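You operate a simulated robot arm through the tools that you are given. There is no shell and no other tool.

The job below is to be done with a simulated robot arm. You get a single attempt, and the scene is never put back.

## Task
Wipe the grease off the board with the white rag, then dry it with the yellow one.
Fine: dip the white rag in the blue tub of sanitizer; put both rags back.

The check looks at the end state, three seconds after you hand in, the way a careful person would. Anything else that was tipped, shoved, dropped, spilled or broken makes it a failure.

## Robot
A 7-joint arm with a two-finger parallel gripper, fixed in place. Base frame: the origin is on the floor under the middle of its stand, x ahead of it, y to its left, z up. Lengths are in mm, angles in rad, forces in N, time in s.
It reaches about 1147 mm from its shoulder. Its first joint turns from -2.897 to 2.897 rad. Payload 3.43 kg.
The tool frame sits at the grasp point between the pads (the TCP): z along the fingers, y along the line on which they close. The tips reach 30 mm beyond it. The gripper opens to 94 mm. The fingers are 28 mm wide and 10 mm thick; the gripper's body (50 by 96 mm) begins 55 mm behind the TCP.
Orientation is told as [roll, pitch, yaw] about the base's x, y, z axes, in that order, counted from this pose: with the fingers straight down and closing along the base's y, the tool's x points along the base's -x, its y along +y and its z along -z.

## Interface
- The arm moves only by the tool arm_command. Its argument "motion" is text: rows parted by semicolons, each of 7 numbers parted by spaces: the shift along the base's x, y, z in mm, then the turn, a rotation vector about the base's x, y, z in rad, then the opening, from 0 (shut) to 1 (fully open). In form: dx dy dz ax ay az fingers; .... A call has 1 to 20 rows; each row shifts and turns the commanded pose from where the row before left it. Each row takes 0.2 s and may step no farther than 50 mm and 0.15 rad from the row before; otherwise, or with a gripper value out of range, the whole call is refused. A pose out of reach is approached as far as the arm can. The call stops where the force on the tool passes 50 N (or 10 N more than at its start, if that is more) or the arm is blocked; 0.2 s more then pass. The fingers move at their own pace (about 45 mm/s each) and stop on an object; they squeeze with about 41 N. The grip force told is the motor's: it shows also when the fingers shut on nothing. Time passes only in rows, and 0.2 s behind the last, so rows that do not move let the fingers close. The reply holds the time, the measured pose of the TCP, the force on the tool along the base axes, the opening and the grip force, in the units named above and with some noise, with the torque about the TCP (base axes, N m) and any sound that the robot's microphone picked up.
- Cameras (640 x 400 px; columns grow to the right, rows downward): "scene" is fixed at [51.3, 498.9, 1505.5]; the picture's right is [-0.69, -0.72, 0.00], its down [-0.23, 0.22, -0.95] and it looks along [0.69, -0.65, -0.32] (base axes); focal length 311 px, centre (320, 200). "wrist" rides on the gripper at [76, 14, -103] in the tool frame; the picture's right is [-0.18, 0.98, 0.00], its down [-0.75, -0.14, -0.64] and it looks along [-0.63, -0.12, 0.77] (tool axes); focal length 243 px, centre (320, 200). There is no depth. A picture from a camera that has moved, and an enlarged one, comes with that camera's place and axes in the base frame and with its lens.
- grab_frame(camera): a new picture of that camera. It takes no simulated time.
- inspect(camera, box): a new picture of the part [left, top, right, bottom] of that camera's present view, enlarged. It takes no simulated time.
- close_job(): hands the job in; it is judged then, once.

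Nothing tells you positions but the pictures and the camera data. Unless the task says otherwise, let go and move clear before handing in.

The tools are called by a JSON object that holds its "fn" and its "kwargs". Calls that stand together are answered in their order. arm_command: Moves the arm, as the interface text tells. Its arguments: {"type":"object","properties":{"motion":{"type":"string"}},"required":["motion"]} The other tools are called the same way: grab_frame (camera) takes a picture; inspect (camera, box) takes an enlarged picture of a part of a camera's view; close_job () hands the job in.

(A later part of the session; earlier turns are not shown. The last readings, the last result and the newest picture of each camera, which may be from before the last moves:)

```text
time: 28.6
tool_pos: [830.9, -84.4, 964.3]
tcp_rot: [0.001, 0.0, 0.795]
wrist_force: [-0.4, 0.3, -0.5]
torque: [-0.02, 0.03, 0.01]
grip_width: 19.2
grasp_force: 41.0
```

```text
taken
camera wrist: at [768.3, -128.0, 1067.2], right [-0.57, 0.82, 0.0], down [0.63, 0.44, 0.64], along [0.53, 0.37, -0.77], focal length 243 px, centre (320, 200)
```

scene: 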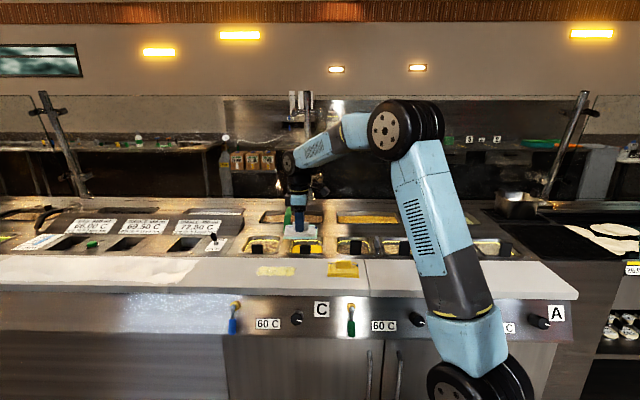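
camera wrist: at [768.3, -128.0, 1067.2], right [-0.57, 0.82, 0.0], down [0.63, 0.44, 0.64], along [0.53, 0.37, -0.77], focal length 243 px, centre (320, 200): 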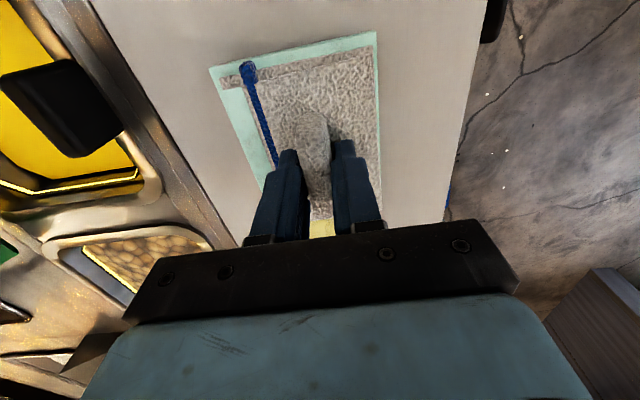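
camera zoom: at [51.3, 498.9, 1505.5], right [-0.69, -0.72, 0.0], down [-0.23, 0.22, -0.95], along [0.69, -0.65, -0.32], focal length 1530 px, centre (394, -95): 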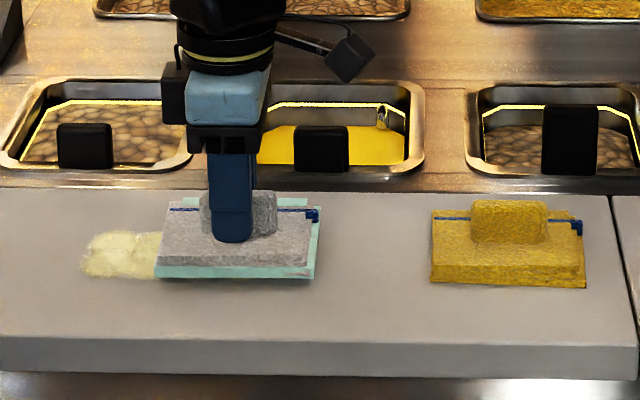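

The rag hovers just above the near half of the grease. I'll lower it gently until I feel contact.

{"fn": "arm_command", "kwargs": {"motion": "0 0 -5 0 0 0 0;0 0 -3 0 0 0 0;0 0 -2 0 0 0 0;0 0 0 0 0 0 0"}}

```text
time: 29.6
tool_pos: [830.8, -84.0, 954.9]
tcp_rot: [-0.001, 0.0, 0.795]
wrist_force: [0.4, -0.1, 9.1]
torque: [-0.06, 0.04, 0.01]
grip_width: 19.4
grasp_force: 40.9
```

The rag is in contact with the board at about 9 N. I'll press slightly more and make the first strokes along the board over the patch.

{"fn": "arm_command", "kwargs": {"motion": "0 0 -0.5 0 0 0 0;7 7.2 0 0 0 0 0;7 7.2 0 0 0 0 0;7 7.2 0 0 0 0 0;7 7.2 0 0 0 0 0;0 0 0 0 0 0 0"}}

{"fn": "inspect", "kwargs": {"camera": "scene", "box": [240, 220, 370, 300]}}

```text
time: 31.0
tool_pos: [859.6, -56.1, 954.4]
tcp_rot: [-0.001, 0.0, 0.795]
wrist_force: [-6.2, -5.0, 19.8]
torque: [-0.1, 0.02, -0.02]
grip_width: 19.2
grasp_force: 41.0
```

```text
4.92 times, centred on (305, 260) of scene
camera zoom: at [51.3, 498.9, 1505.5], right [-0.69, -0.72, 0.0], down [-0.23, 0.22, -0.95], along [0.69, -0.65, -0.32], focal length 1530 px, centre (394, -95)
```

zoom: 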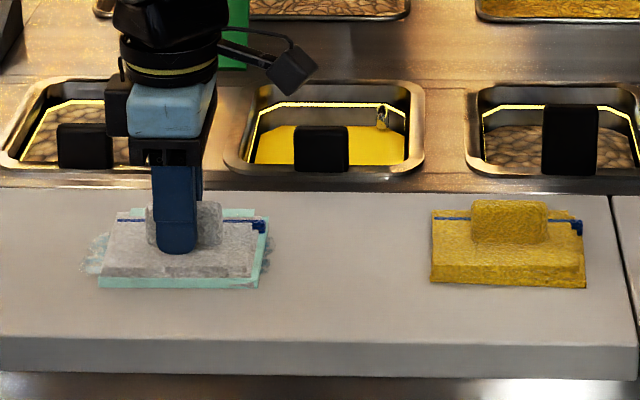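

The grease turns to a wet mint film where the rag passes. I'll carry on past the far end of the patch, then stroke back with sideways offsets.

{"fn": "arm_command", "kwargs": {"motion": "7 7.2 0 0 0 0 0;7 7.2 0 0 0 0 0;7 7.2 0 0 0 0 0;7 7.2 0 0 0 0 0;0 0 0 0 0 0 0"}}

{"fn": "inspect", "kwargs": {"camera": "scene", "box": [220, 220, 350, 300]}}

```text
time: 32.2
tool_pos: [886.6, -26.0, 954.9]
tcp_rot: [0.002, -0.001, 0.795]
wrist_force: [-2.8, -4.8, 16.2]
torque: [-0.06, 0.04, 0.02]
grip_width: 19.4
grasp_force: 40.7
```

```text
4.92 times, centred on (285, 260) of scene
camera zoom: at [51.3, 498.9, 1505.5], right [-0.69, -0.72, 0.0], down [-0.23, 0.22, -0.95], along [0.69, -0.65, -0.32], focal length 1530 px, centre (492, -95)
```

zoom: 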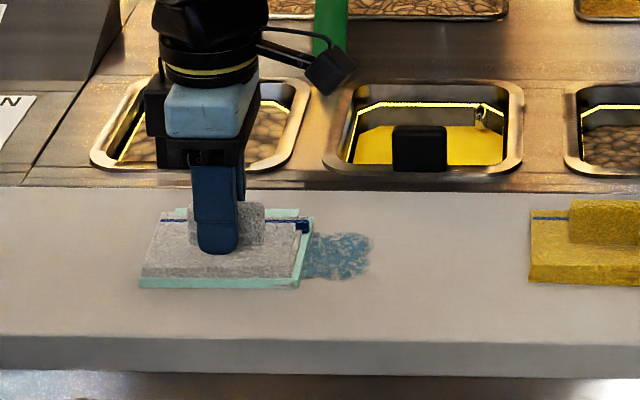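

The wiped part now shows only a blue wet film. I'll make a return pass offset toward the front.

{"fn": "arm_command", "kwargs": {"motion": "5 5.2 0 0 0 0 0;-5 4.9 0 0 0 0 0;-5 4.9 0 0 0 0 0;-7 -7.2 0 0 0 0 0;-7 -7.2 0 0 0 0 0;-7 -7.2 0 0 0 0 0;-7 -7.2 0 0 0 0 0;-7 -7.2 0 0 0 0 0;-7 -7.2 0 0 0 0 0;-7 -7.2 0 0 0 0 0;-7 -7.2 0 0 0 0 0;-7 -7.2 0 0 0 0 0;0 0 0 0 0 0 0"}}

{"fn": "inspect", "kwargs": {"camera": "scene", "box": [220, 220, 350, 300]}}

```text
time: 35.0
tool_pos: [817.9, -76.0, 955.2]
tcp_rot: [0.001, -0.001, 0.798]
wrist_force: [3.9, 3.4, 24.1]
torque: [0.02, 0.06, -0.03]
grip_width: 19.3
grasp_force: 40.5
```

```text
4.92 times, centred on (285, 260) of scene
camera zoom: at [51.3, 498.9, 1505.5], right [-0.69, -0.72, 0.0], down [-0.23, 0.22, -0.95], along [0.69, -0.65, -0.32], focal length 1530 px, centre (492, -95)
```

zoom: 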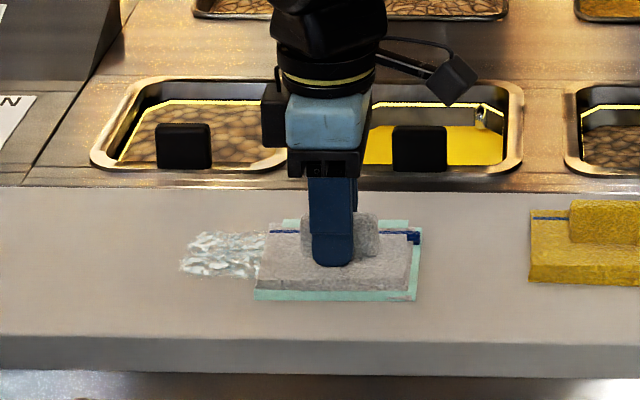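

I'll now make a pass offset toward the back, with slightly less pressure.

{"fn": "arm_command", "kwargs": {"motion": "5 -4.9 0.3 0 0 0 0;5 -4.9 0 0 0 0 0;5 -4.9 0 0 0 0 0;5 -4.9 0 0 0 0 0;7 7.2 0 0 0 0 0;7 7.2 0 0 0 0 0;7 7.2 0 0 0 0 0;7 7.2 0 0 0 0 0;7 7.2 0 0 0 0 0;7 7.2 0 0 0 0 0;7 7.2 0 0 0 0 0;7 7.2 0 0 0 0 0;7 7.2 0 0 0 0 0;0 0 0 0 0 0 0"}}

{"fn": "inspect", "kwargs": {"camera": "scene", "box": [220, 220, 350, 300]}}

```text
time: 38.0
tool_pos: [901.0, -30.9, 954.9]
tcp_rot: [-0.002, -0.003, 0.795]
wrist_force: [-3.4, -6.1, 24.4]
torque: [-0.2, 0.2, 0.01]
grip_width: 19.3
grasp_force: 41.0
```

```text
4.92 times, centred on (285, 260) of scene
camera zoom: at [51.3, 498.9, 1505.5], right [-0.69, -0.72, 0.0], down [-0.23, 0.22, -0.95], along [0.69, -0.65, -0.32], focal length 1530 px, centre (492, -95)
```

zoom: 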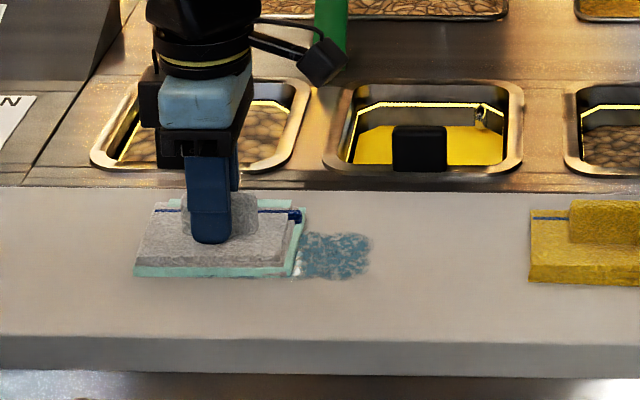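

I'll lift the rag and move aside so I can inspect the whole patch.

{"fn": "arm_command", "kwargs": {"motion": "0 0 5 0 0 0 0;0 0 15 0 0 0 0;0 0 30 0 0 0 0;0 0 35 0 0 0 0;-25 -25 35 0 0 0 0;-35 -35 20 0 0 0 0;-35 -35 0 0 0 0 0;-35 -35 0 0 0 0 0;-35 -35 0 0 0 0 0;0 0 0 0 0 0 0"}}

{"fn": "inspect", "kwargs": {"camera": "scene", "box": [230, 245, 320, 300]}}

{"fn": "grab_frame", "kwargs": {"camera": "wrist"}}

```text
refused: row 6 steps farther than a row can; nothing moved
```

```text
7.11 times, centred on (275, 272) of scene
camera zoom: at [51.3, 498.9, 1505.5], right [-0.69, -0.72, 0.0], down [-0.23, 0.22, -0.95], along [0.69, -0.65, -0.32], focal length 2210 px, centre (640, -316)
```

zoom: 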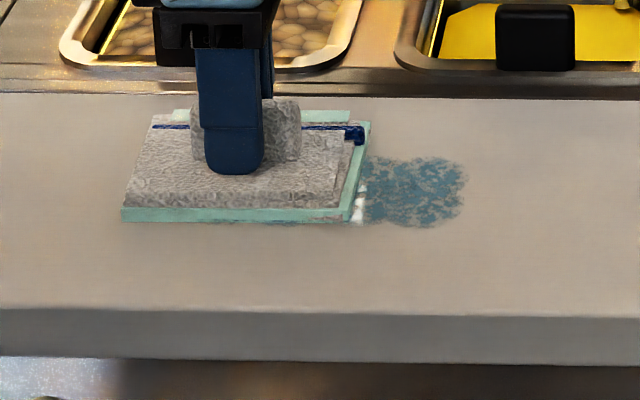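

```text
taken
camera wrist: at [838.7, -74.7, 1057.2], right [-0.57, 0.82, 0.0], down [0.63, 0.44, 0.64], along [0.53, 0.37, -0.77], focal length 243 px, centre (320, 200)
```

wrist: 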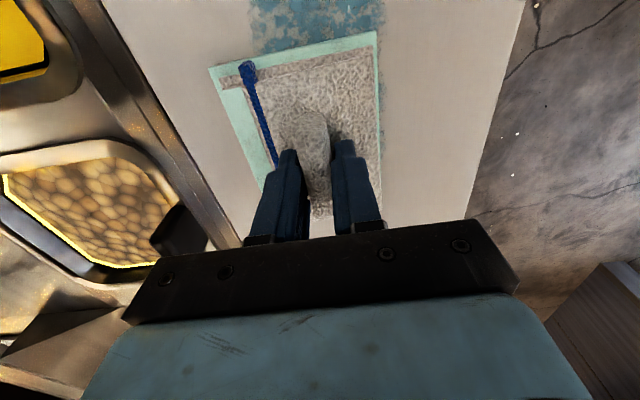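

That call was refused because one step was too long, so nothing moved. The same lift with smaller steps comes next.

{"fn": "arm_command", "kwargs": {"motion": "0 0 5 0 0 0 0;0 0 15 0 0 0 0;0 0 30 0 0 0 0;0 0 35 0 0 0 0;-20 -20 35 0 0 0 0;-30 -30 20 0 0 0 0;-32 -32 0 0 0 0 0;-32 -32 0 0 0 0 0;-32 -32 0 0 0 0 0;-32 -32 0 0 0 0 0;0 0 0 0 0 0 0"}}

{"fn": "inspect", "kwargs": {"camera": "scene", "box": [230, 245, 320, 300]}}

{"fn": "grab_frame", "kwargs": {"camera": "wrist"}}

```text
time: 40.4
tool_pos: [726.4, -209.8, 1091.7]
tcp_rot: [-0.001, -0.001, 0.797]
wrist_force: [0.3, -0.4, -0.5]
torque: [0.01, -0.02, 0.01]
grip_width: 19.3
grasp_force: 41.1
```

```text
7.11 times, centred on (275, 272) of scene
camera zoom: at [51.3, 498.9, 1505.5], right [-0.69, -0.72, 0.0], down [-0.23, 0.22, -0.95], along [0.69, -0.65, -0.32], focal length 2210 px, centre (640, -316)
```

zoom: 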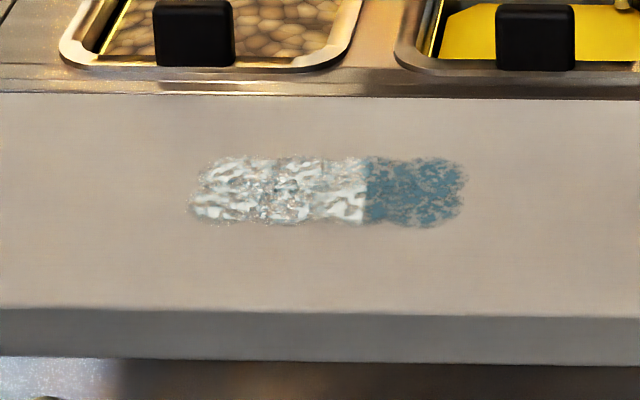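

```text
taken
camera wrist: at [662.8, -253.4, 1195.4], right [-0.57, 0.82, 0.0], down [0.63, 0.44, 0.64], along [0.53, 0.37, -0.77], focal length 243 px, centre (320, 200)
```

wrist: 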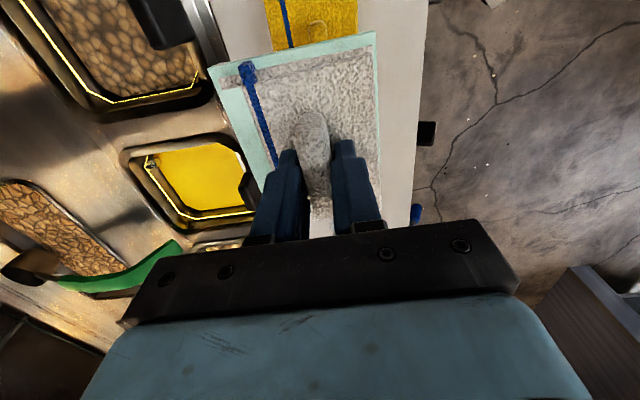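

No yellow seems to remain, and the film looks glossy and wet. I'll zoom in hard to check for residual grease before I switch rags.

{"fn": "inspect", "kwargs": {"camera": "scene", "box": [252, 262, 300, 280]}}

{"fn": "inspect", "kwargs": {"camera": "scene", "box": [320, 220, 400, 290]}}

```text
13.33 times, centred on (276, 271) of scene
camera zoom: at [51.3, 498.9, 1505.5], right [-0.69, -0.72, 0.0], down [-0.23, 0.22, -0.95], along [0.69, -0.65, -0.32], focal length 4144 px, centre (907, -747)
```

zoom: 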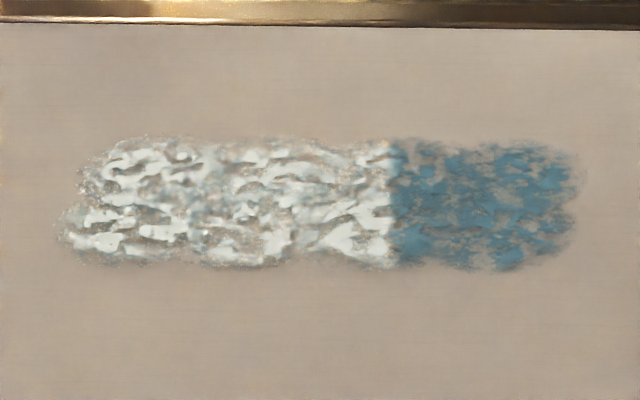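

```text
5.71 times, centred on (360, 255) of scene
camera zoom: at [51.3, 498.9, 1505.5], right [-0.69, -0.72, 0.0], down [-0.23, 0.22, -0.95], along [0.69, -0.65, -0.32], focal length 1776 px, centre (91, -114)
```

zoom: 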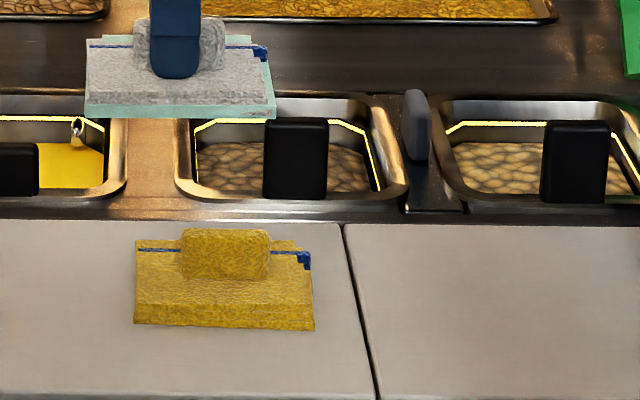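

The patch is now only a wet film, and the sharp white/blue edge looks like a reflection. I'll return the white rag to its original spot.

{"fn": "arm_command", "kwargs": {"motion": "-31.7 -31.3 0 0 0 0.011 0;-31.7 -31.3 0 0 0 0.011 0;-31.7 -31.3 0 0 0 0.011 0;-31.6 -31.4 0 0 0 0.011 0;0 0 0 0 0 0 0;0 0 -35 0 0 0 0;0 0 -35 0 0 0 0;0 0 -30 0 0 0 0;0 0 -20 0 0 0 0;0 0 -8 0 0 0 0;0 0 0 0 0 0 0"}}

{"fn": "inspect", "kwargs": {"camera": "scene", "box": [340, 220, 440, 290]}}

```text
time: 42.8
tool_pos: [597.2, -334.9, 966.0]
tcp_rot: [0.0, 0.002, 0.839]
wrist_force: [-0.4, -0.1, -1.3]
torque: [0.01, 0.0, 0.03]
grip_width: 19.5
grasp_force: 40.9
```

```text
5.71 times, centred on (390, 255) of scene
camera zoom: at [51.3, 498.9, 1505.5], right [-0.69, -0.72, 0.0], down [-0.23, 0.22, -0.95], along [0.69, -0.65, -0.32], focal length 1776 px, centre (-80, -114)
```

zoom: 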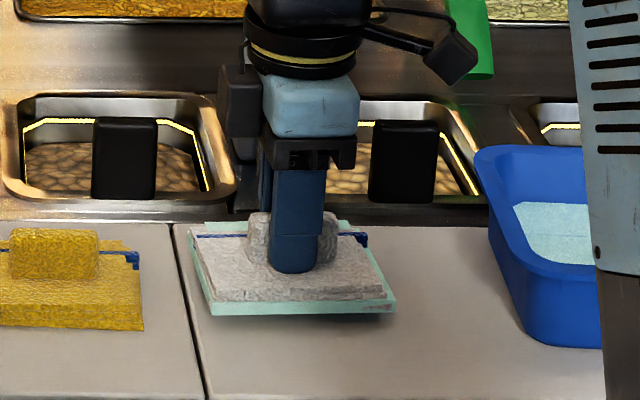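

The rag is above its original spot. I'll lower it to contact.

{"fn": "arm_command", "kwargs": {"motion": "2 0 -6 0 0 0 0;0 0 -3 0 0 0 0;0 0 -2 0 0 0 0;0 0 0 0 0 0 0"}}

```text
time: 43.8
tool_pos: [598.9, -334.2, 954.1]
tcp_rot: [0.0, 0.0, 0.84]
wrist_force: [0.9, -0.5, 0.2]
torque: [0.04, 0.02, 0.02]
grip_width: 19.4
grasp_force: 41.1
```

{"fn": "arm_command", "kwargs": {"motion": "0 0 -1 0 0 0 0;0 0 0 0 0 0 0"}}

{"fn": "inspect", "kwargs": {"camera": "scene", "box": [360, 245, 410, 285]}}

```text
time: 44.4
tool_pos: [598.9, -334.3, 954.7]
tcp_rot: [-0.001, 0.0, 0.84]
wrist_force: [1.8, 1.9, 17.2]
torque: [0.1, -0.02, -0.01]
grip_width: 19.3
grasp_force: 40.9
```

```text
10.00 times, centred on (385, 265) of scene
camera zoom: at [51.3, 498.9, 1505.5], right [-0.69, -0.72, 0.0], down [-0.23, 0.22, -0.95], along [0.69, -0.65, -0.32], focal length 3108 px, centre (-330, -450)
```

zoom: 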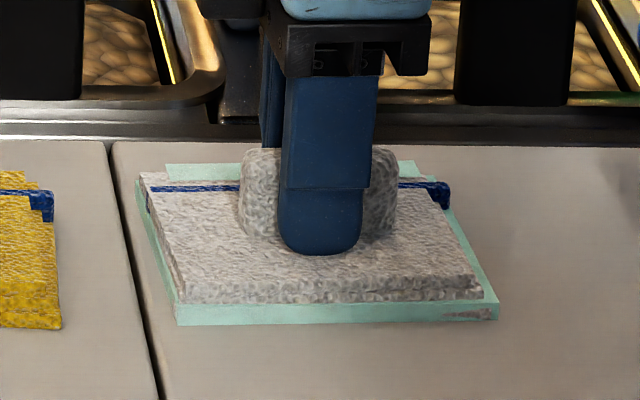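

The rag is seated on the board. I'll ease the pressure, open the fingers and rise straight up.

{"fn": "arm_command", "kwargs": {"motion": "0 0 0.8 0 0 0 0;0 0 0 0 0 0 0.3;0 0 0 0 0 0 0.6;0 0 0 0 0 0 0.6;0 0 0 0 0 0 0.6;0 0 10 0 0 0 0.6;0 0 25 0 0 0 0.6;0 0 35 0 0 0 0.6;0 0 35 0 0 0 0.6;0 0 35 0 0 0 0.6;0 0 25 0 0 0 0.6;0 0 0 0 0 0 0.6"}}

{"fn": "inspect", "kwargs": {"camera": "scene", "box": [360, 245, 410, 285]}}

{"fn": "grab_frame", "kwargs": {"camera": "wrist"}}

```text
time: 47.0
tool_pos: [599.7, -335.0, 1119.9]
tcp_rot: [0.001, 0.001, 0.841]
wrist_force: [-0.2, 0.9, 0.9]
torque: [0.04, 0.0, 0.03]
grip_width: 56.5
grasp_force: 0.1
```

```text
10.00 times, centred on (385, 265) of scene
camera zoom: at [51.3, 498.9, 1505.5], right [-0.69, -0.72, 0.0], down [-0.23, 0.22, -0.95], along [0.69, -0.65, -0.32], focal length 3108 px, centre (-330, -450)
```

zoom: 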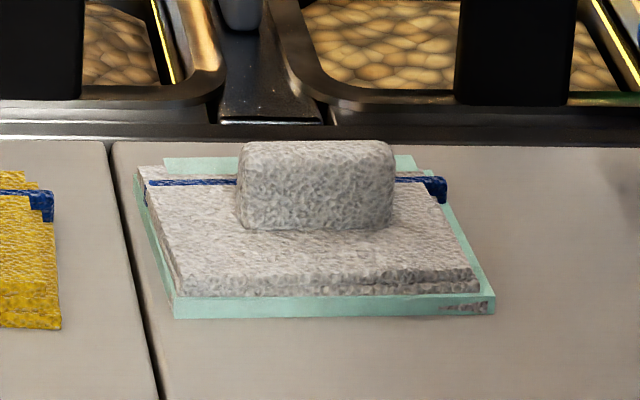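

```text
taken
camera wrist: at [539.1, -380.2, 1222.1], right [-0.61, 0.79, 0.0], down [0.61, 0.47, 0.64], along [0.51, 0.39, -0.77], focal length 243 px, centre (320, 200)
```

wrist: 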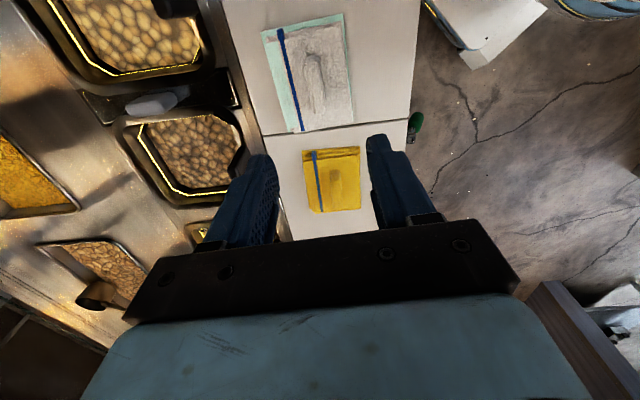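

The white rag is back where it was. Before taking the yellow rag, I'll look at the patch from above with the empty gripper.

{"fn": "arm_command", "kwargs": {"motion": "32.4 31.9 0 0 0 -0.005 0.6;32.4 31.9 0 0 0 -0.005 0.6;32.4 31.9 0 0 0 -0.005 0.6;32.4 31.9 0 0 0 -0.005 0.6;32.4 31.9 0 0 0 -0.005 0.6;32.4 31.9 0 0 0 -0.005 0.6;32.4 31.9 0 0 0 -0.005 0.6;32.4 31.9 0 0 0 -0.005 0.6;0 0 0 0 0 0 0.6"}}

{"fn": "grab_frame", "kwargs": {"camera": "wrist"}}

{"fn": "inspect", "kwargs": {"camera": "wrist", "box": [230, 30, 430, 200]}}

```text
time: 49.0
tool_pos: [858.6, -78.0, 1120.1]
tcp_rot: [-0.001, -0.001, 0.799]
wrist_force: [0.3, -0.7, 0.3]
torque: [-0.03, -0.03, -0.01]
grip_width: 56.5
grasp_force: 0.1
```

```text
taken
camera wrist: at [796.1, -121.1, 1222.8], right [-0.58, 0.82, 0.0], down [0.63, 0.44, 0.64], along [0.52, 0.37, -0.77], focal length 243 px, centre (320, 200)
```

wrist: 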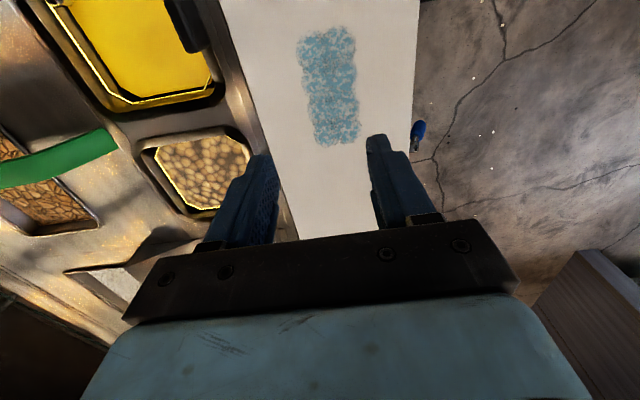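

```text
2.35 times, centred on (330, 115) of wrist
camera zoom: at [796.1, -121.1, 1222.8], right [-0.58, 0.82, 0.0], down [0.63, 0.44, 0.64], along [0.52, 0.37, -0.77], focal length 571 px, centre (296, 400)
```

zoom: 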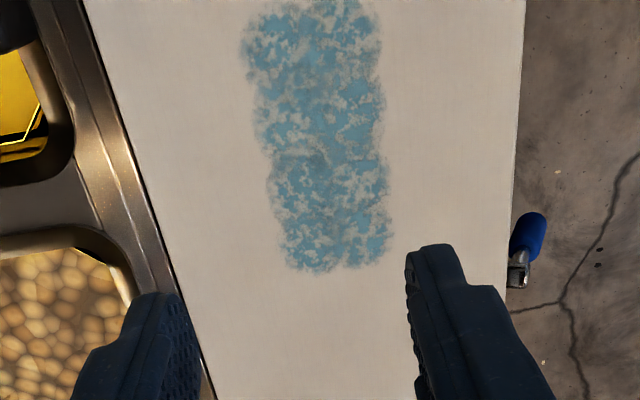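

From above all eight blobs are plain blue wet film with no grease left. Next I'll hover over the yellow rag's handle near (701, -227) and check alignment.

{"fn": "arm_command", "kwargs": {"motion": "-31.5 -29.8 0 0 0 0 0.6;-31.5 -29.8 0 0 0 0 0.6;-31.5 -29.8 0 0 0 0 0.6;-31.5 -29.8 0 0 0 0 0.6;-31.5 -29.8 0 0 0 0 0.6;0 0 0 0 0 0 0.7;0 0 -35 0 0 0 0.7;0 0 -35 0 0 0 0.7;0 0 -30 0 0 0 0.7;0 0 0 0 0 0 0.7"}}

{"fn": "grab_frame", "kwargs": {"camera": "wrist"}}

{"fn": "inspect", "kwargs": {"camera": "wrist", "box": [230, 0, 410, 220]}}

{"fn": "inspect", "kwargs": {"camera": "scene", "box": [310, 230, 380, 290]}}

```text
time: 51.2
tool_pos: [700.7, -227.8, 1018.9]
tcp_rot: [0.0, 0.0, 0.799]
wrist_force: [-0.4, 0.7, 0.1]
torque: [0.01, -0.01, 0.02]
grip_width: 65.8
grasp_force: 0.0
```

```text
taken
camera wrist: at [637.6, -271.7, 1120.5], right [-0.58, 0.82, 0.0], down [0.63, 0.44, 0.64], along [0.52, 0.37, -0.77], focal length 243 px, centre (320, 200)
```

wrist: 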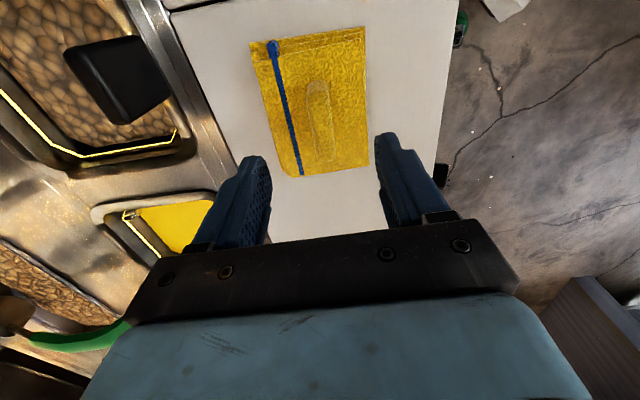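

```text
1.82 times, centred on (320, 110) of wrist
camera zoom: at [637.6, -271.7, 1120.5], right [-0.58, 0.82, 0.0], down [0.63, 0.44, 0.64], along [0.52, 0.37, -0.77], focal length 441 px, centre (320, 364)
```

zoom: 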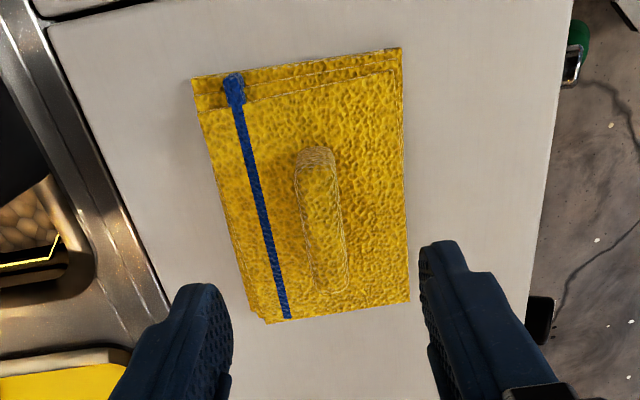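

```text
6.67 times, centred on (345, 260) of scene
camera zoom: at [51.3, 498.9, 1505.5], right [-0.69, -0.72, 0.0], down [-0.23, 0.22, -0.95], along [0.69, -0.65, -0.32], focal length 2072 px, centre (153, -200)
```

zoom: 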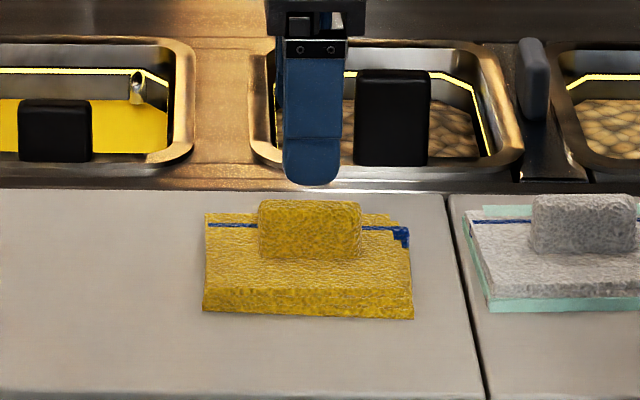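

The yellow handle is centred under the gripper to within about 2 mm. I'll descend over it.

{"fn": "arm_command", "kwargs": {"motion": "-0.8 0.8 -30 0 0 -0.01 0.7;0 0 -22 0 0 0 0.7;0 0 -8 0 0 0 0.6;0 0 -4 0 0 0 0.6;0 0 0 0 0 0 0.6"}}

{"fn": "inspect", "kwargs": {"camera": "scene", "box": [310, 230, 380, 290]}}

{"fn": "inspect", "kwargs": {"camera": "wrist", "box": [210, 20, 410, 240]}}

```text
time: 52.4
tool_pos: [700.0, -228.1, 955.2]
tcp_rot: [0.0, -0.001, 0.792]
wrist_force: [1.4, 0.1, 1.5]
torque: [0.04, -0.02, 0.0]
grip_width: 56.2
grasp_force: 0.1
```

```text
6.67 times, centred on (345, 260) of scene
camera zoom: at [51.3, 498.9, 1505.5], right [-0.69, -0.72, 0.0], down [-0.23, 0.22, -0.95], along [0.69, -0.65, -0.32], focal length 2072 px, centre (153, -200)
```

zoom: 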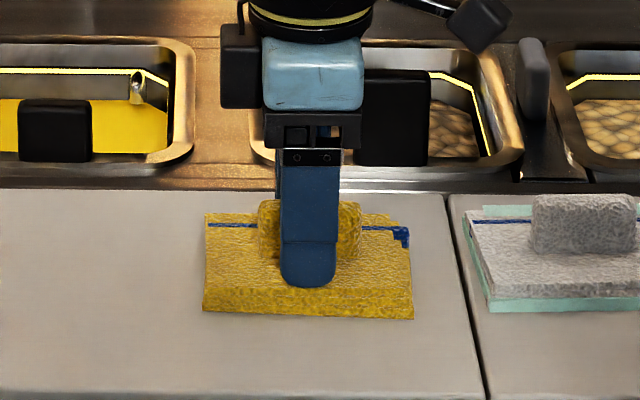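

```text
1.82 times, centred on (310, 130) of wrist
camera zoom: at [637.1, -271.6, 1058.6], right [-0.57, 0.82, 0.0], down [0.63, 0.44, 0.64], along [0.53, 0.37, -0.77], focal length 441 px, centre (338, 327)
```

zoom: 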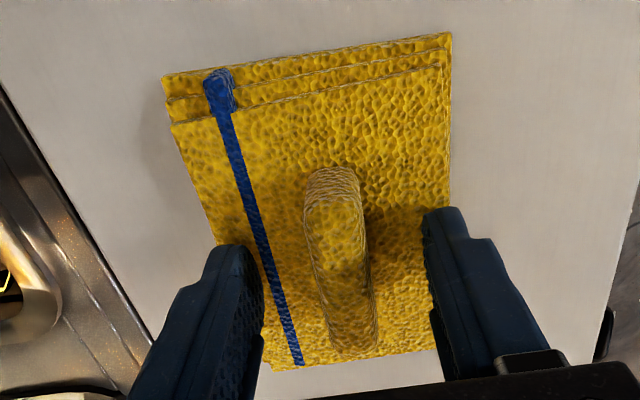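

The fingers straddle the bar well, so I'll close on the yellow rag's handle.

{"fn": "arm_command", "kwargs": {"motion": "0 0 -1 0 0 0 0.4;0 0 0 0 0 0 0.2;0 0 0 0 0 0 0;0 0 0 0 0 0 0;0 0 0 0 0 0 0;0 0 0 0 0 0 0"}}

{"fn": "inspect", "kwargs": {"camera": "scene", "box": [310, 230, 380, 290]}}

```text
time: 53.8
tool_pos: [700.8, -228.4, 955.5]
tcp_rot: [-0.002, 0.0, 0.791]
wrist_force: [0.0, 0.0, 0.9]
torque: [0.04, 0.04, 0.01]
grip_width: 19.2
grasp_force: 41.0
```

```text
6.67 times, centred on (345, 260) of scene
camera zoom: at [51.3, 498.9, 1505.5], right [-0.69, -0.72, 0.0], down [-0.23, 0.22, -0.95], along [0.69, -0.65, -0.32], focal length 2072 px, centre (153, -200)
```

zoom: 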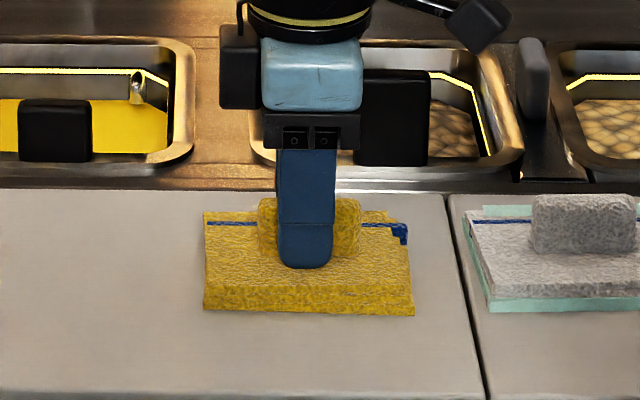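

I have the yellow rag: 19 mm grip width and 41 N, at about (700.5, -228.3, 955) with yaw 0.791. I'll lift it and move to the near end of the wet patch.

{"fn": "arm_command", "kwargs": {"motion": "0 0 5 0 0 0 0;0 0 20 0 0 0 0;0 0 35 0 0 0 0;0 0 40 0 0 0 0;25.9 28.8 0 0 0 0 0;25.9 28.8 0 0 0 0 0;25.9 28.8 0 0 0 0 0;25.9 28.8 0 0 0 0 0;25.9 28.8 0 0 0 0 0;0 0 -35 0 0 0 0;0 0 -30 0 0 0 0;0 0 -20 0 0 0 0;0 0 -5 0 0 0 0;0 0 0 0 0 0 0"}}

{"fn": "inspect", "kwargs": {"camera": "scene", "box": [230, 220, 360, 300]}}

{"fn": "grab_frame", "kwargs": {"camera": "wrist"}}

```text
time: 56.8
tool_pos: [830.0, -84.2, 964.5]
tcp_rot: [0.001, 0.002, 0.79]
wrist_force: [0.0, 0.6, -0.9]
torque: [0.02, 0.05, 0.0]
grip_width: 19.5
grasp_force: 41.1
```

```text
4.92 times, centred on (295, 260) of scene
camera zoom: at [51.3, 498.9, 1505.5], right [-0.69, -0.72, 0.0], down [-0.23, 0.22, -0.95], along [0.69, -0.65, -0.32], focal length 1530 px, centre (443, -95)
```

zoom: 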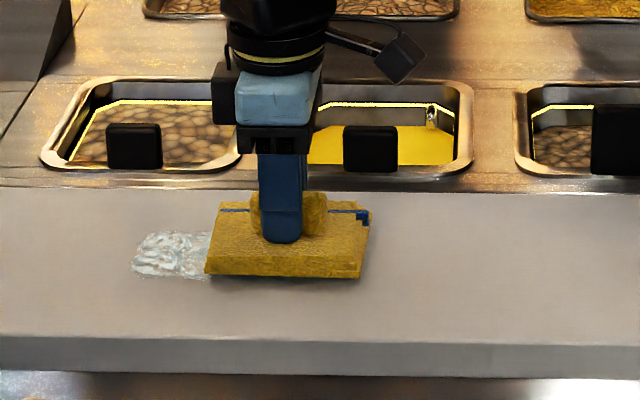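

```text
taken
camera wrist: at [766.9, -127.6, 1067.1], right [-0.57, 0.82, 0.0], down [0.63, 0.44, 0.64], along [0.53, 0.36, -0.77], focal length 243 px, centre (320, 200)
```

wrist: 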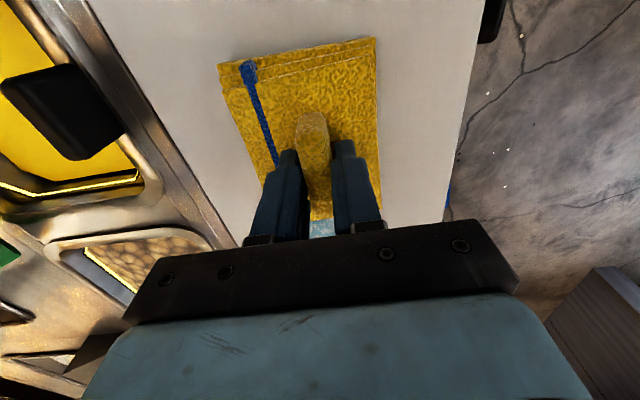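

I'll lower the yellow rag to contact, pressing lightly.

{"fn": "arm_command", "kwargs": {"motion": "0 0 -6 0 0 0 0;0 0 -3 0 0 0 0;0 0 -1.5 0 0 0 0;0 0 0 0 0 0 0"}}

```text
time: 57.8
tool_pos: [830.9, -83.8, 955.8]
tcp_rot: [-0.001, -0.001, 0.791]
wrist_force: [3.3, 1.9, 10.7]
torque: [-0.04, 0.01, 0.0]
grip_width: 19.2
grasp_force: 40.7
```

The rag is in contact at about 11 N. The first drying stroke runs along the centre lane, with a little overshoot past the far end.

{"fn": "arm_command", "kwargs": {"motion": "0 0 -0.4 0 0 0 0;7 7.2 0 0 0 0 0;7 7.2 0 0 0 0 0;7 7.2 0 0 0 0 0;7 7.2 0 0 0 0 0;7 7.2 0 0 0 0 0;7 7.2 0 0 0 0 0;7 7.2 0 0 0 0 0;7 7.2 0 0 0 0 0;7 7.2 0 0 0 0 0;0 0 0 0 0 0 0"}}

{"fn": "inspect", "kwargs": {"camera": "scene", "box": [230, 220, 360, 300]}}

```text
time: 60.2
tool_pos: [891.4, -18.5, 955.9]
tcp_rot: [0.001, 0.0, 0.791]
wrist_force: [-3.0, -3.9, 17.5]
torque: [-0.03, 0.02, 0.03]
grip_width: 19.3
grasp_force: 40.5
```

```text
4.92 times, centred on (295, 260) of scene
camera zoom: at [51.3, 498.9, 1505.5], right [-0.69, -0.72, 0.0], down [-0.23, 0.22, -0.95], along [0.69, -0.65, -0.32], focal length 1530 px, centre (443, -95)
```

zoom: 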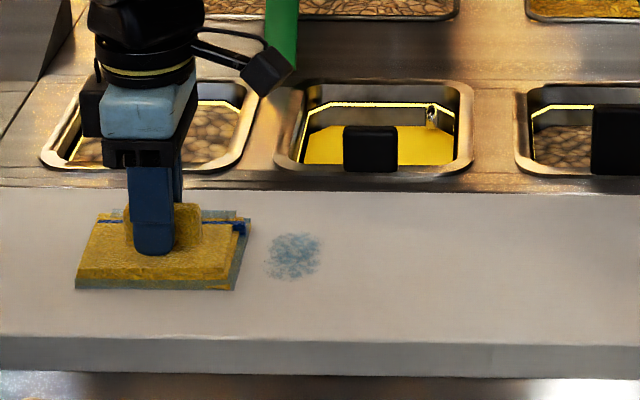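

Most of the film is gone, with a faint wet spot left at the near end. I'll do return passes, going farther past that end.

{"fn": "arm_command", "kwargs": {"motion": "-4 3.9 0 0 0 0 0;-4 3.9 0 0 0 0 0;-7 -7.2 0 0 0 0 0;-7 -7.2 0 0 0 0 0;-7 -7.2 0 0 0 0 0;-7 -7.2 0 0 0 0 0;-7 -7.2 0 0 0 0 0;-7 -7.2 0 0 0 0 0;-7 -7.2 0 0 0 0 0;-7 -7.2 0 0 0 0 0;-7 -7.2 0 0 0 0 0;-7 -7.2 0 0 0 0 0;-7 -7.2 0 0 0 0 0;0 0 0 0 0 0 0"}}

{"fn": "inspect", "kwargs": {"camera": "scene", "box": [230, 220, 360, 300]}}

```text
time: 63.2
tool_pos: [807.0, -88.9, 954.1]
tcp_rot: [-0.002, -0.002, 0.791]
wrist_force: [7.4, 7.1, 33.5]
torque: [0.03, 0.12, 0.01]
grip_width: 19.2
grasp_force: 41.3
```

```text
4.92 times, centred on (295, 260) of scene
camera zoom: at [51.3, 498.9, 1505.5], right [-0.69, -0.72, 0.0], down [-0.23, 0.22, -0.95], along [0.69, -0.65, -0.32], focal length 1530 px, centre (443, -95)
```

zoom: 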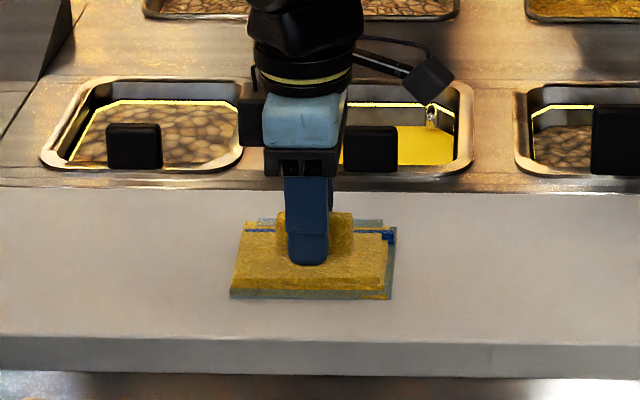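

The far part now looks dry. The pressure has crept up, so I'll ease off and make a back-lane pass forward.

{"fn": "arm_command", "kwargs": {"motion": "4.5 -4.4 0.7 0 0 0 0;4.5 -4.4 0 0 0 0 0;4.5 -4.4 0 0 0 0 0;4.5 -4.4 0 0 0 0 0;7 7.2 0 0 0 0 0;7 7.2 0 0 0 0 0;7 7.2 0 0 0 0 0;7 7.2 0 0 0 0 0;7 7.2 0 0 0 0 0;7 7.2 0 0 0 0 0;7 7.2 0 0 0 0 0;7 7.2 0 0 0 0 0;7 7.2 0 0 0 0 0;7 7.2 0 0 0 0 0;7 7.2 0 0 0 0 0;7 7.2 0 0 0 0 0;0 0 0 0 0 0 0"}}

{"fn": "inspect", "kwargs": {"camera": "scene", "box": [230, 220, 360, 300]}}

```text
time: 66.8
tool_pos: [909.5, -21.7, 954.4]
tcp_rot: [0.001, 0.0, 0.787]
wrist_force: [-1.3, -1.1, 3.3]
torque: [-0.06, 0.06, 0.02]
grip_width: 19.4
grasp_force: 41.5
```

```text
4.92 times, centred on (295, 260) of scene
camera zoom: at [51.3, 498.9, 1505.5], right [-0.69, -0.72, 0.0], down [-0.23, 0.22, -0.95], along [0.69, -0.65, -0.32], focal length 1530 px, centre (443, -95)
```

zoom: 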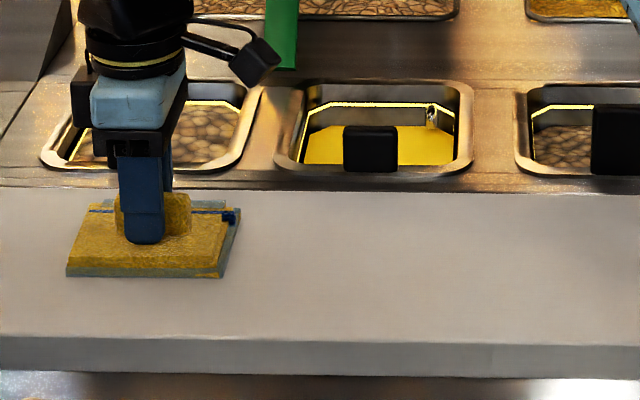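

The board looks clean here. I'll make one more centre pass back with moderate pressure, then lift off and inspect.

{"fn": "arm_command", "kwargs": {"motion": "-4.3 4.2 -0.5 0 0 0 0;-4.3 4.2 0 0 0 0 0;-7 -7.2 0 0 0 0 0;-7 -7.2 0 0 0 0 0;-7 -7.2 0 0 0 0 0;-7 -7.2 0 0 0 0 0;-7 -7.2 0 0 0 0 0;-7 -7.2 0 0 0 0 0;-7 -7.2 0 0 0 0 0;-7 -7.2 0 0 0 0 0;-7 -7.2 0 0 0 0 0;-7 -7.2 0 0 0 0 0;-7 -7.2 0 0 0 0 0;-7 -7.2 0 0 0 0 0;0 0 0 0 0 0 0"}}

{"fn": "inspect", "kwargs": {"camera": "scene", "box": [230, 220, 360, 300]}}

```text
time: 70.0
tool_pos: [815.0, -99.1, 953.5]
tcp_rot: [0.002, 0.0, 0.79]
wrist_force: [3.3, 5.5, 21.9]
torque: [0.07, -0.02, 0.05]
grip_width: 19.2
grasp_force: 41.3
```

```text
4.92 times, centred on (295, 260) of scene
camera zoom: at [51.3, 498.9, 1505.5], right [-0.69, -0.72, 0.0], down [-0.23, 0.22, -0.95], along [0.69, -0.65, -0.32], focal length 1530 px, centre (443, -95)
```

zoom: 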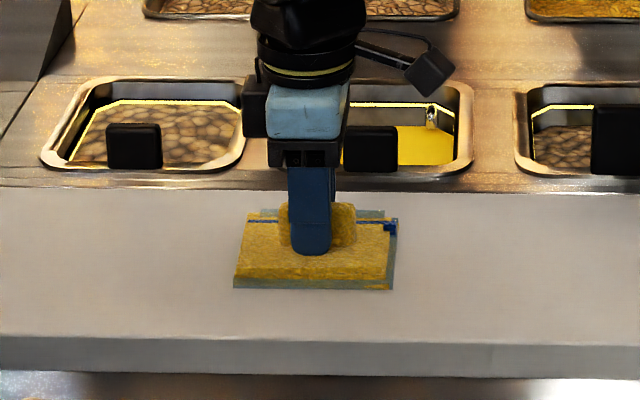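

I'll lift the yellow rag clear and check the board.

{"fn": "arm_command", "kwargs": {"motion": "0 0 5 0 0 0 0;0 0 20 0 0 0 0;0 0 35 0 0 0 0;0 0 40 0 0 0 0;-25 -28 0 0 0 0 0;-25 -28 0 0 0 0 0;-25 -28 0 0 0 0 0;-25 -28 0 0 0 0 0;0 0 0 0 0 0 0"}}

{"fn": "inspect", "kwargs": {"camera": "scene", "box": [240, 250, 320, 300]}}

{"fn": "grab_frame", "kwargs": {"camera": "wrist"}}

{"fn": "inspect", "kwargs": {"camera": "scene", "box": [300, 210, 440, 300]}}

```text
time: 72.0
tool_pos: [716.8, -211.6, 1054.2]
tcp_rot: [0.001, 0.0, 0.789]
wrist_force: [0.5, 0.9, -1.1]
torque: [-0.01, -0.02, -0.01]
grip_width: 19.4
grasp_force: 41.4
```

```text
8.00 times, centred on (280, 275) of scene
camera zoom: at [51.3, 498.9, 1505.5], right [-0.69, -0.72, 0.0], down [-0.23, 0.22, -0.95], along [0.69, -0.65, -0.32], focal length 2486 px, centre (640, -400)
```

zoom: 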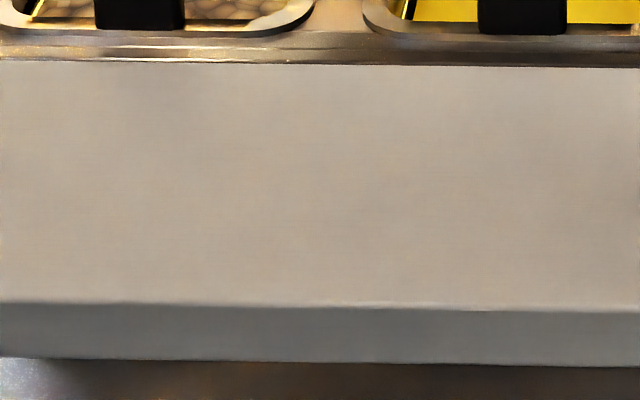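

```text
taken
camera wrist: at [654.2, -255.0, 1156.8], right [-0.57, 0.82, 0.0], down [0.63, 0.44, 0.64], along [0.53, 0.36, -0.77], focal length 243 px, centre (320, 200)
```

wrist: 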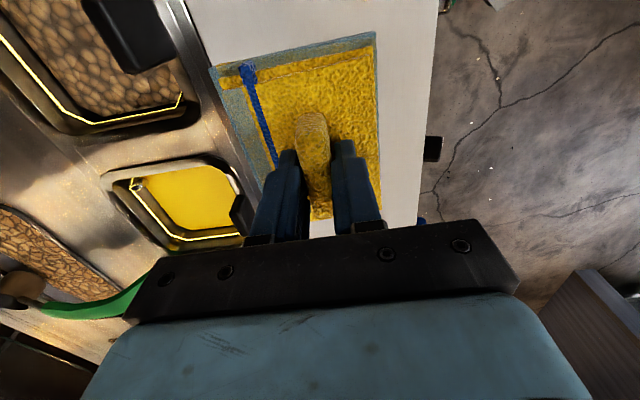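

```text
4.44 times, centred on (370, 255) of scene
camera zoom: at [51.3, 498.9, 1505.5], right [-0.69, -0.72, 0.0], down [-0.23, 0.22, -0.95], along [0.69, -0.65, -0.32], focal length 1381 px, centre (98, -44)
```

zoom: 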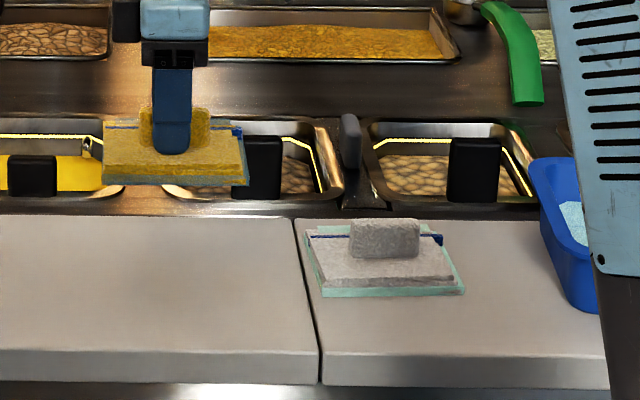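

The board is clean and dry. I'll put the yellow rag back on its original spot at (700.5, -228.3).

{"fn": "arm_command", "kwargs": {"motion": "-8 -8.3 0 0 0 0 0;-8 -8.3 0 0 0 0.001 0;0 0 -35 0 0 0 0;0 0 -30 0 0 0 0;0 0 -20 0 0 0 0;0 0 -7 0 0 0 0;0 0 0 0 0 0 0"}}

{"fn": "inspect", "kwargs": {"camera": "scene", "box": [310, 230, 380, 290]}}

```text
time: 73.6
tool_pos: [699.4, -227.8, 960.2]
tcp_rot: [0.001, 0.002, 0.792]
wrist_force: [0.1, -0.4, 0.1]
torque: [-0.01, 0.01, 0.0]
grip_width: 19.1
grasp_force: 40.6
```

```text
6.67 times, centred on (345, 260) of scene
camera zoom: at [51.3, 498.9, 1505.5], right [-0.69, -0.72, 0.0], down [-0.23, 0.22, -0.95], along [0.69, -0.65, -0.32], focal length 2072 px, centre (153, -200)
```

zoom: 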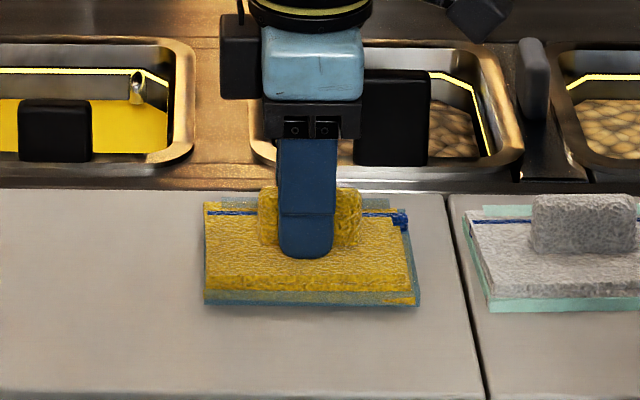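

The rag is just above its spot. I'll lower it to contact in small steps.

{"fn": "arm_command", "kwargs": {"motion": "1 -0.5 -3 0 0 0 0;0 0 -2 0 0 0 0;0 0 -1 0 0 0 0;0 0 0 0 0 0 0"}}

```text
time: 74.6
tool_pos: [700.7, -229.9, 955.1]
tcp_rot: [0.001, -0.001, 0.79]
wrist_force: [0.5, -1.0, -0.6]
torque: [0.01, -0.02, 0.01]
grip_width: 19.0
grasp_force: 40.4
```

{"fn": "arm_command", "kwargs": {"motion": "0 0 -1 0 0 0 0;0 0 -1 0 0 0 0;0 0 0 0 0 0 0"}}

```text
time: 75.4
tool_pos: [702.1, -228.2, 954.4]
tcp_rot: [-0.002, 0.0, 0.791]
wrist_force: [0.3, -0.1, 13.7]
torque: [-0.02, 0.1, -0.01]
grip_width: 19.2
grasp_force: 40.7
```

The yellow rag is resting on the board at about 14 N. I'll ease up, open the fingers, rise and back away.

{"fn": "arm_command", "kwargs": {"motion": "0 0 0.6 0 0 0 0;0 0 0 0 0 0 0.3;0 0 0 0 0 0 0.6;0 0 0 0 0 0 0.6;0 0 0 0 0 0 0.6;0 0 10 0 0 0 0.6;0 0 25 0 0 0 0.6;0 0 35 0 0 0 0.6;0 0 40 0 0 0 0.6;0 0 40 0 0 0 0.6;0 0 20 0 0 0 0.6;0 0 0 0 0 0 0.6"}}

{"fn": "inspect", "kwargs": {"camera": "scene", "box": [310, 230, 420, 300]}}

{"fn": "grab_frame", "kwargs": {"camera": "wrist"}}

```text
time: 78.0
tool_pos: [702.0, -230.7, 1124.4]
tcp_rot: [0.001, -0.001, 0.789]
wrist_force: [0.3, -0.1, 0.1]
torque: [-0.01, 0.01, -0.02]
grip_width: 56.2
grasp_force: 0.0
```

```text
5.71 times, centred on (365, 265) of scene
camera zoom: at [51.3, 498.9, 1505.5], right [-0.69, -0.72, 0.0], down [-0.23, 0.22, -0.95], along [0.69, -0.65, -0.32], focal length 1776 px, centre (63, -171)
```

zoom: 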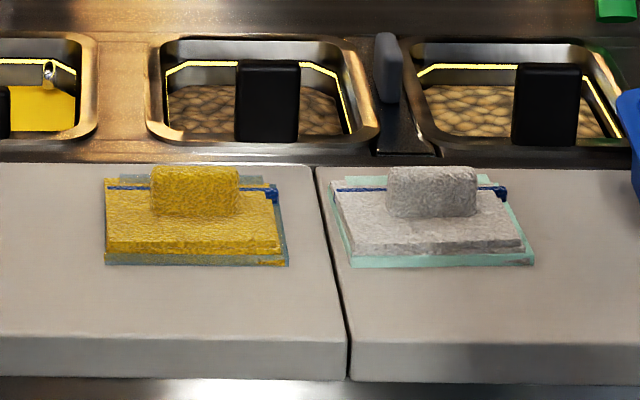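

```text
taken
camera wrist: at [639.0, -272.9, 1227.2], right [-0.57, 0.82, 0.0], down [0.63, 0.44, 0.64], along [0.53, 0.37, -0.77], focal length 243 px, centre (320, 200)
```

wrist: 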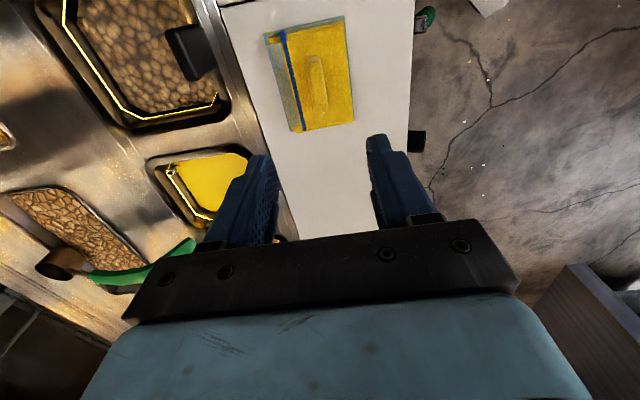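

Both rags are back in place. One last view from above the wiped area should confirm it is clean and dry.

{"fn": "arm_command", "kwargs": {"motion": "31.2 30.5 0 0 0 0 0.6;31.2 30.5 0 0 0 0 0.6;31.2 30.5 0 0 0 0 0.6;31.2 30.5 0 0 0 0 0.6;31.2 30.5 0 0 0 0 0.6;0 0 0 0 0 0 0.6"}}

{"fn": "grab_frame", "kwargs": {"camera": "wrist"}}

{"fn": "inspect", "kwargs": {"camera": "wrist", "box": [220, 0, 430, 200]}}

{"fn": "grab_frame", "kwargs": {"camera": "scene"}}

```text
time: 79.4
tool_pos: [856.7, -78.1, 1123.0]
tcp_rot: [0.0, 0.001, 0.79]
wrist_force: [0.1, 0.2, -0.4]
torque: [0.01, -0.01, -0.03]
grip_width: 56.2
grasp_force: 0.0
```

```text
taken
camera wrist: at [793.0, -120.7, 1225.6], right [-0.57, 0.82, 0.0], down [0.63, 0.44, 0.64], along [0.53, 0.37, -0.77], focal length 243 px, centre (320, 200)
```

wrist: 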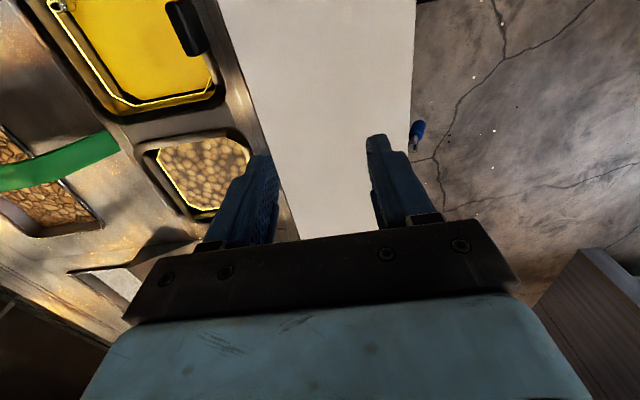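

```text
2.00 times, centred on (325, 100) of wrist
camera zoom: at [793.0, -120.7, 1225.6], right [-0.57, 0.82, 0.0], down [0.63, 0.44, 0.64], along [0.53, 0.37, -0.77], focal length 485 px, centre (310, 400)
```

zoom: 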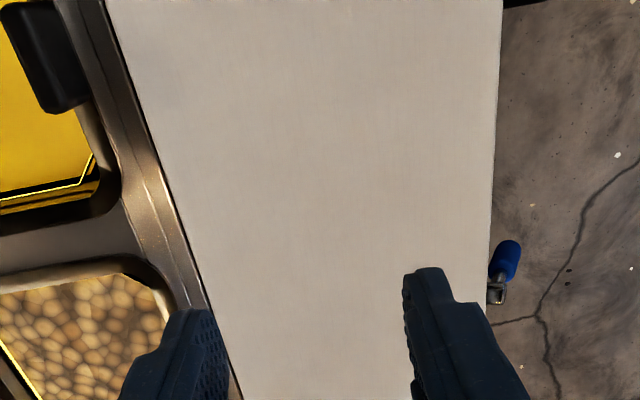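

```text
taken
```

scene: 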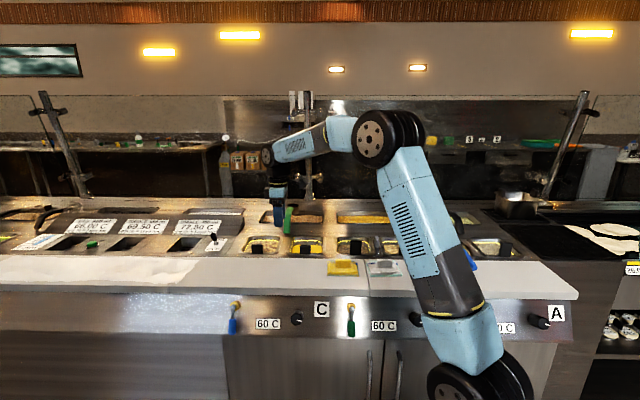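

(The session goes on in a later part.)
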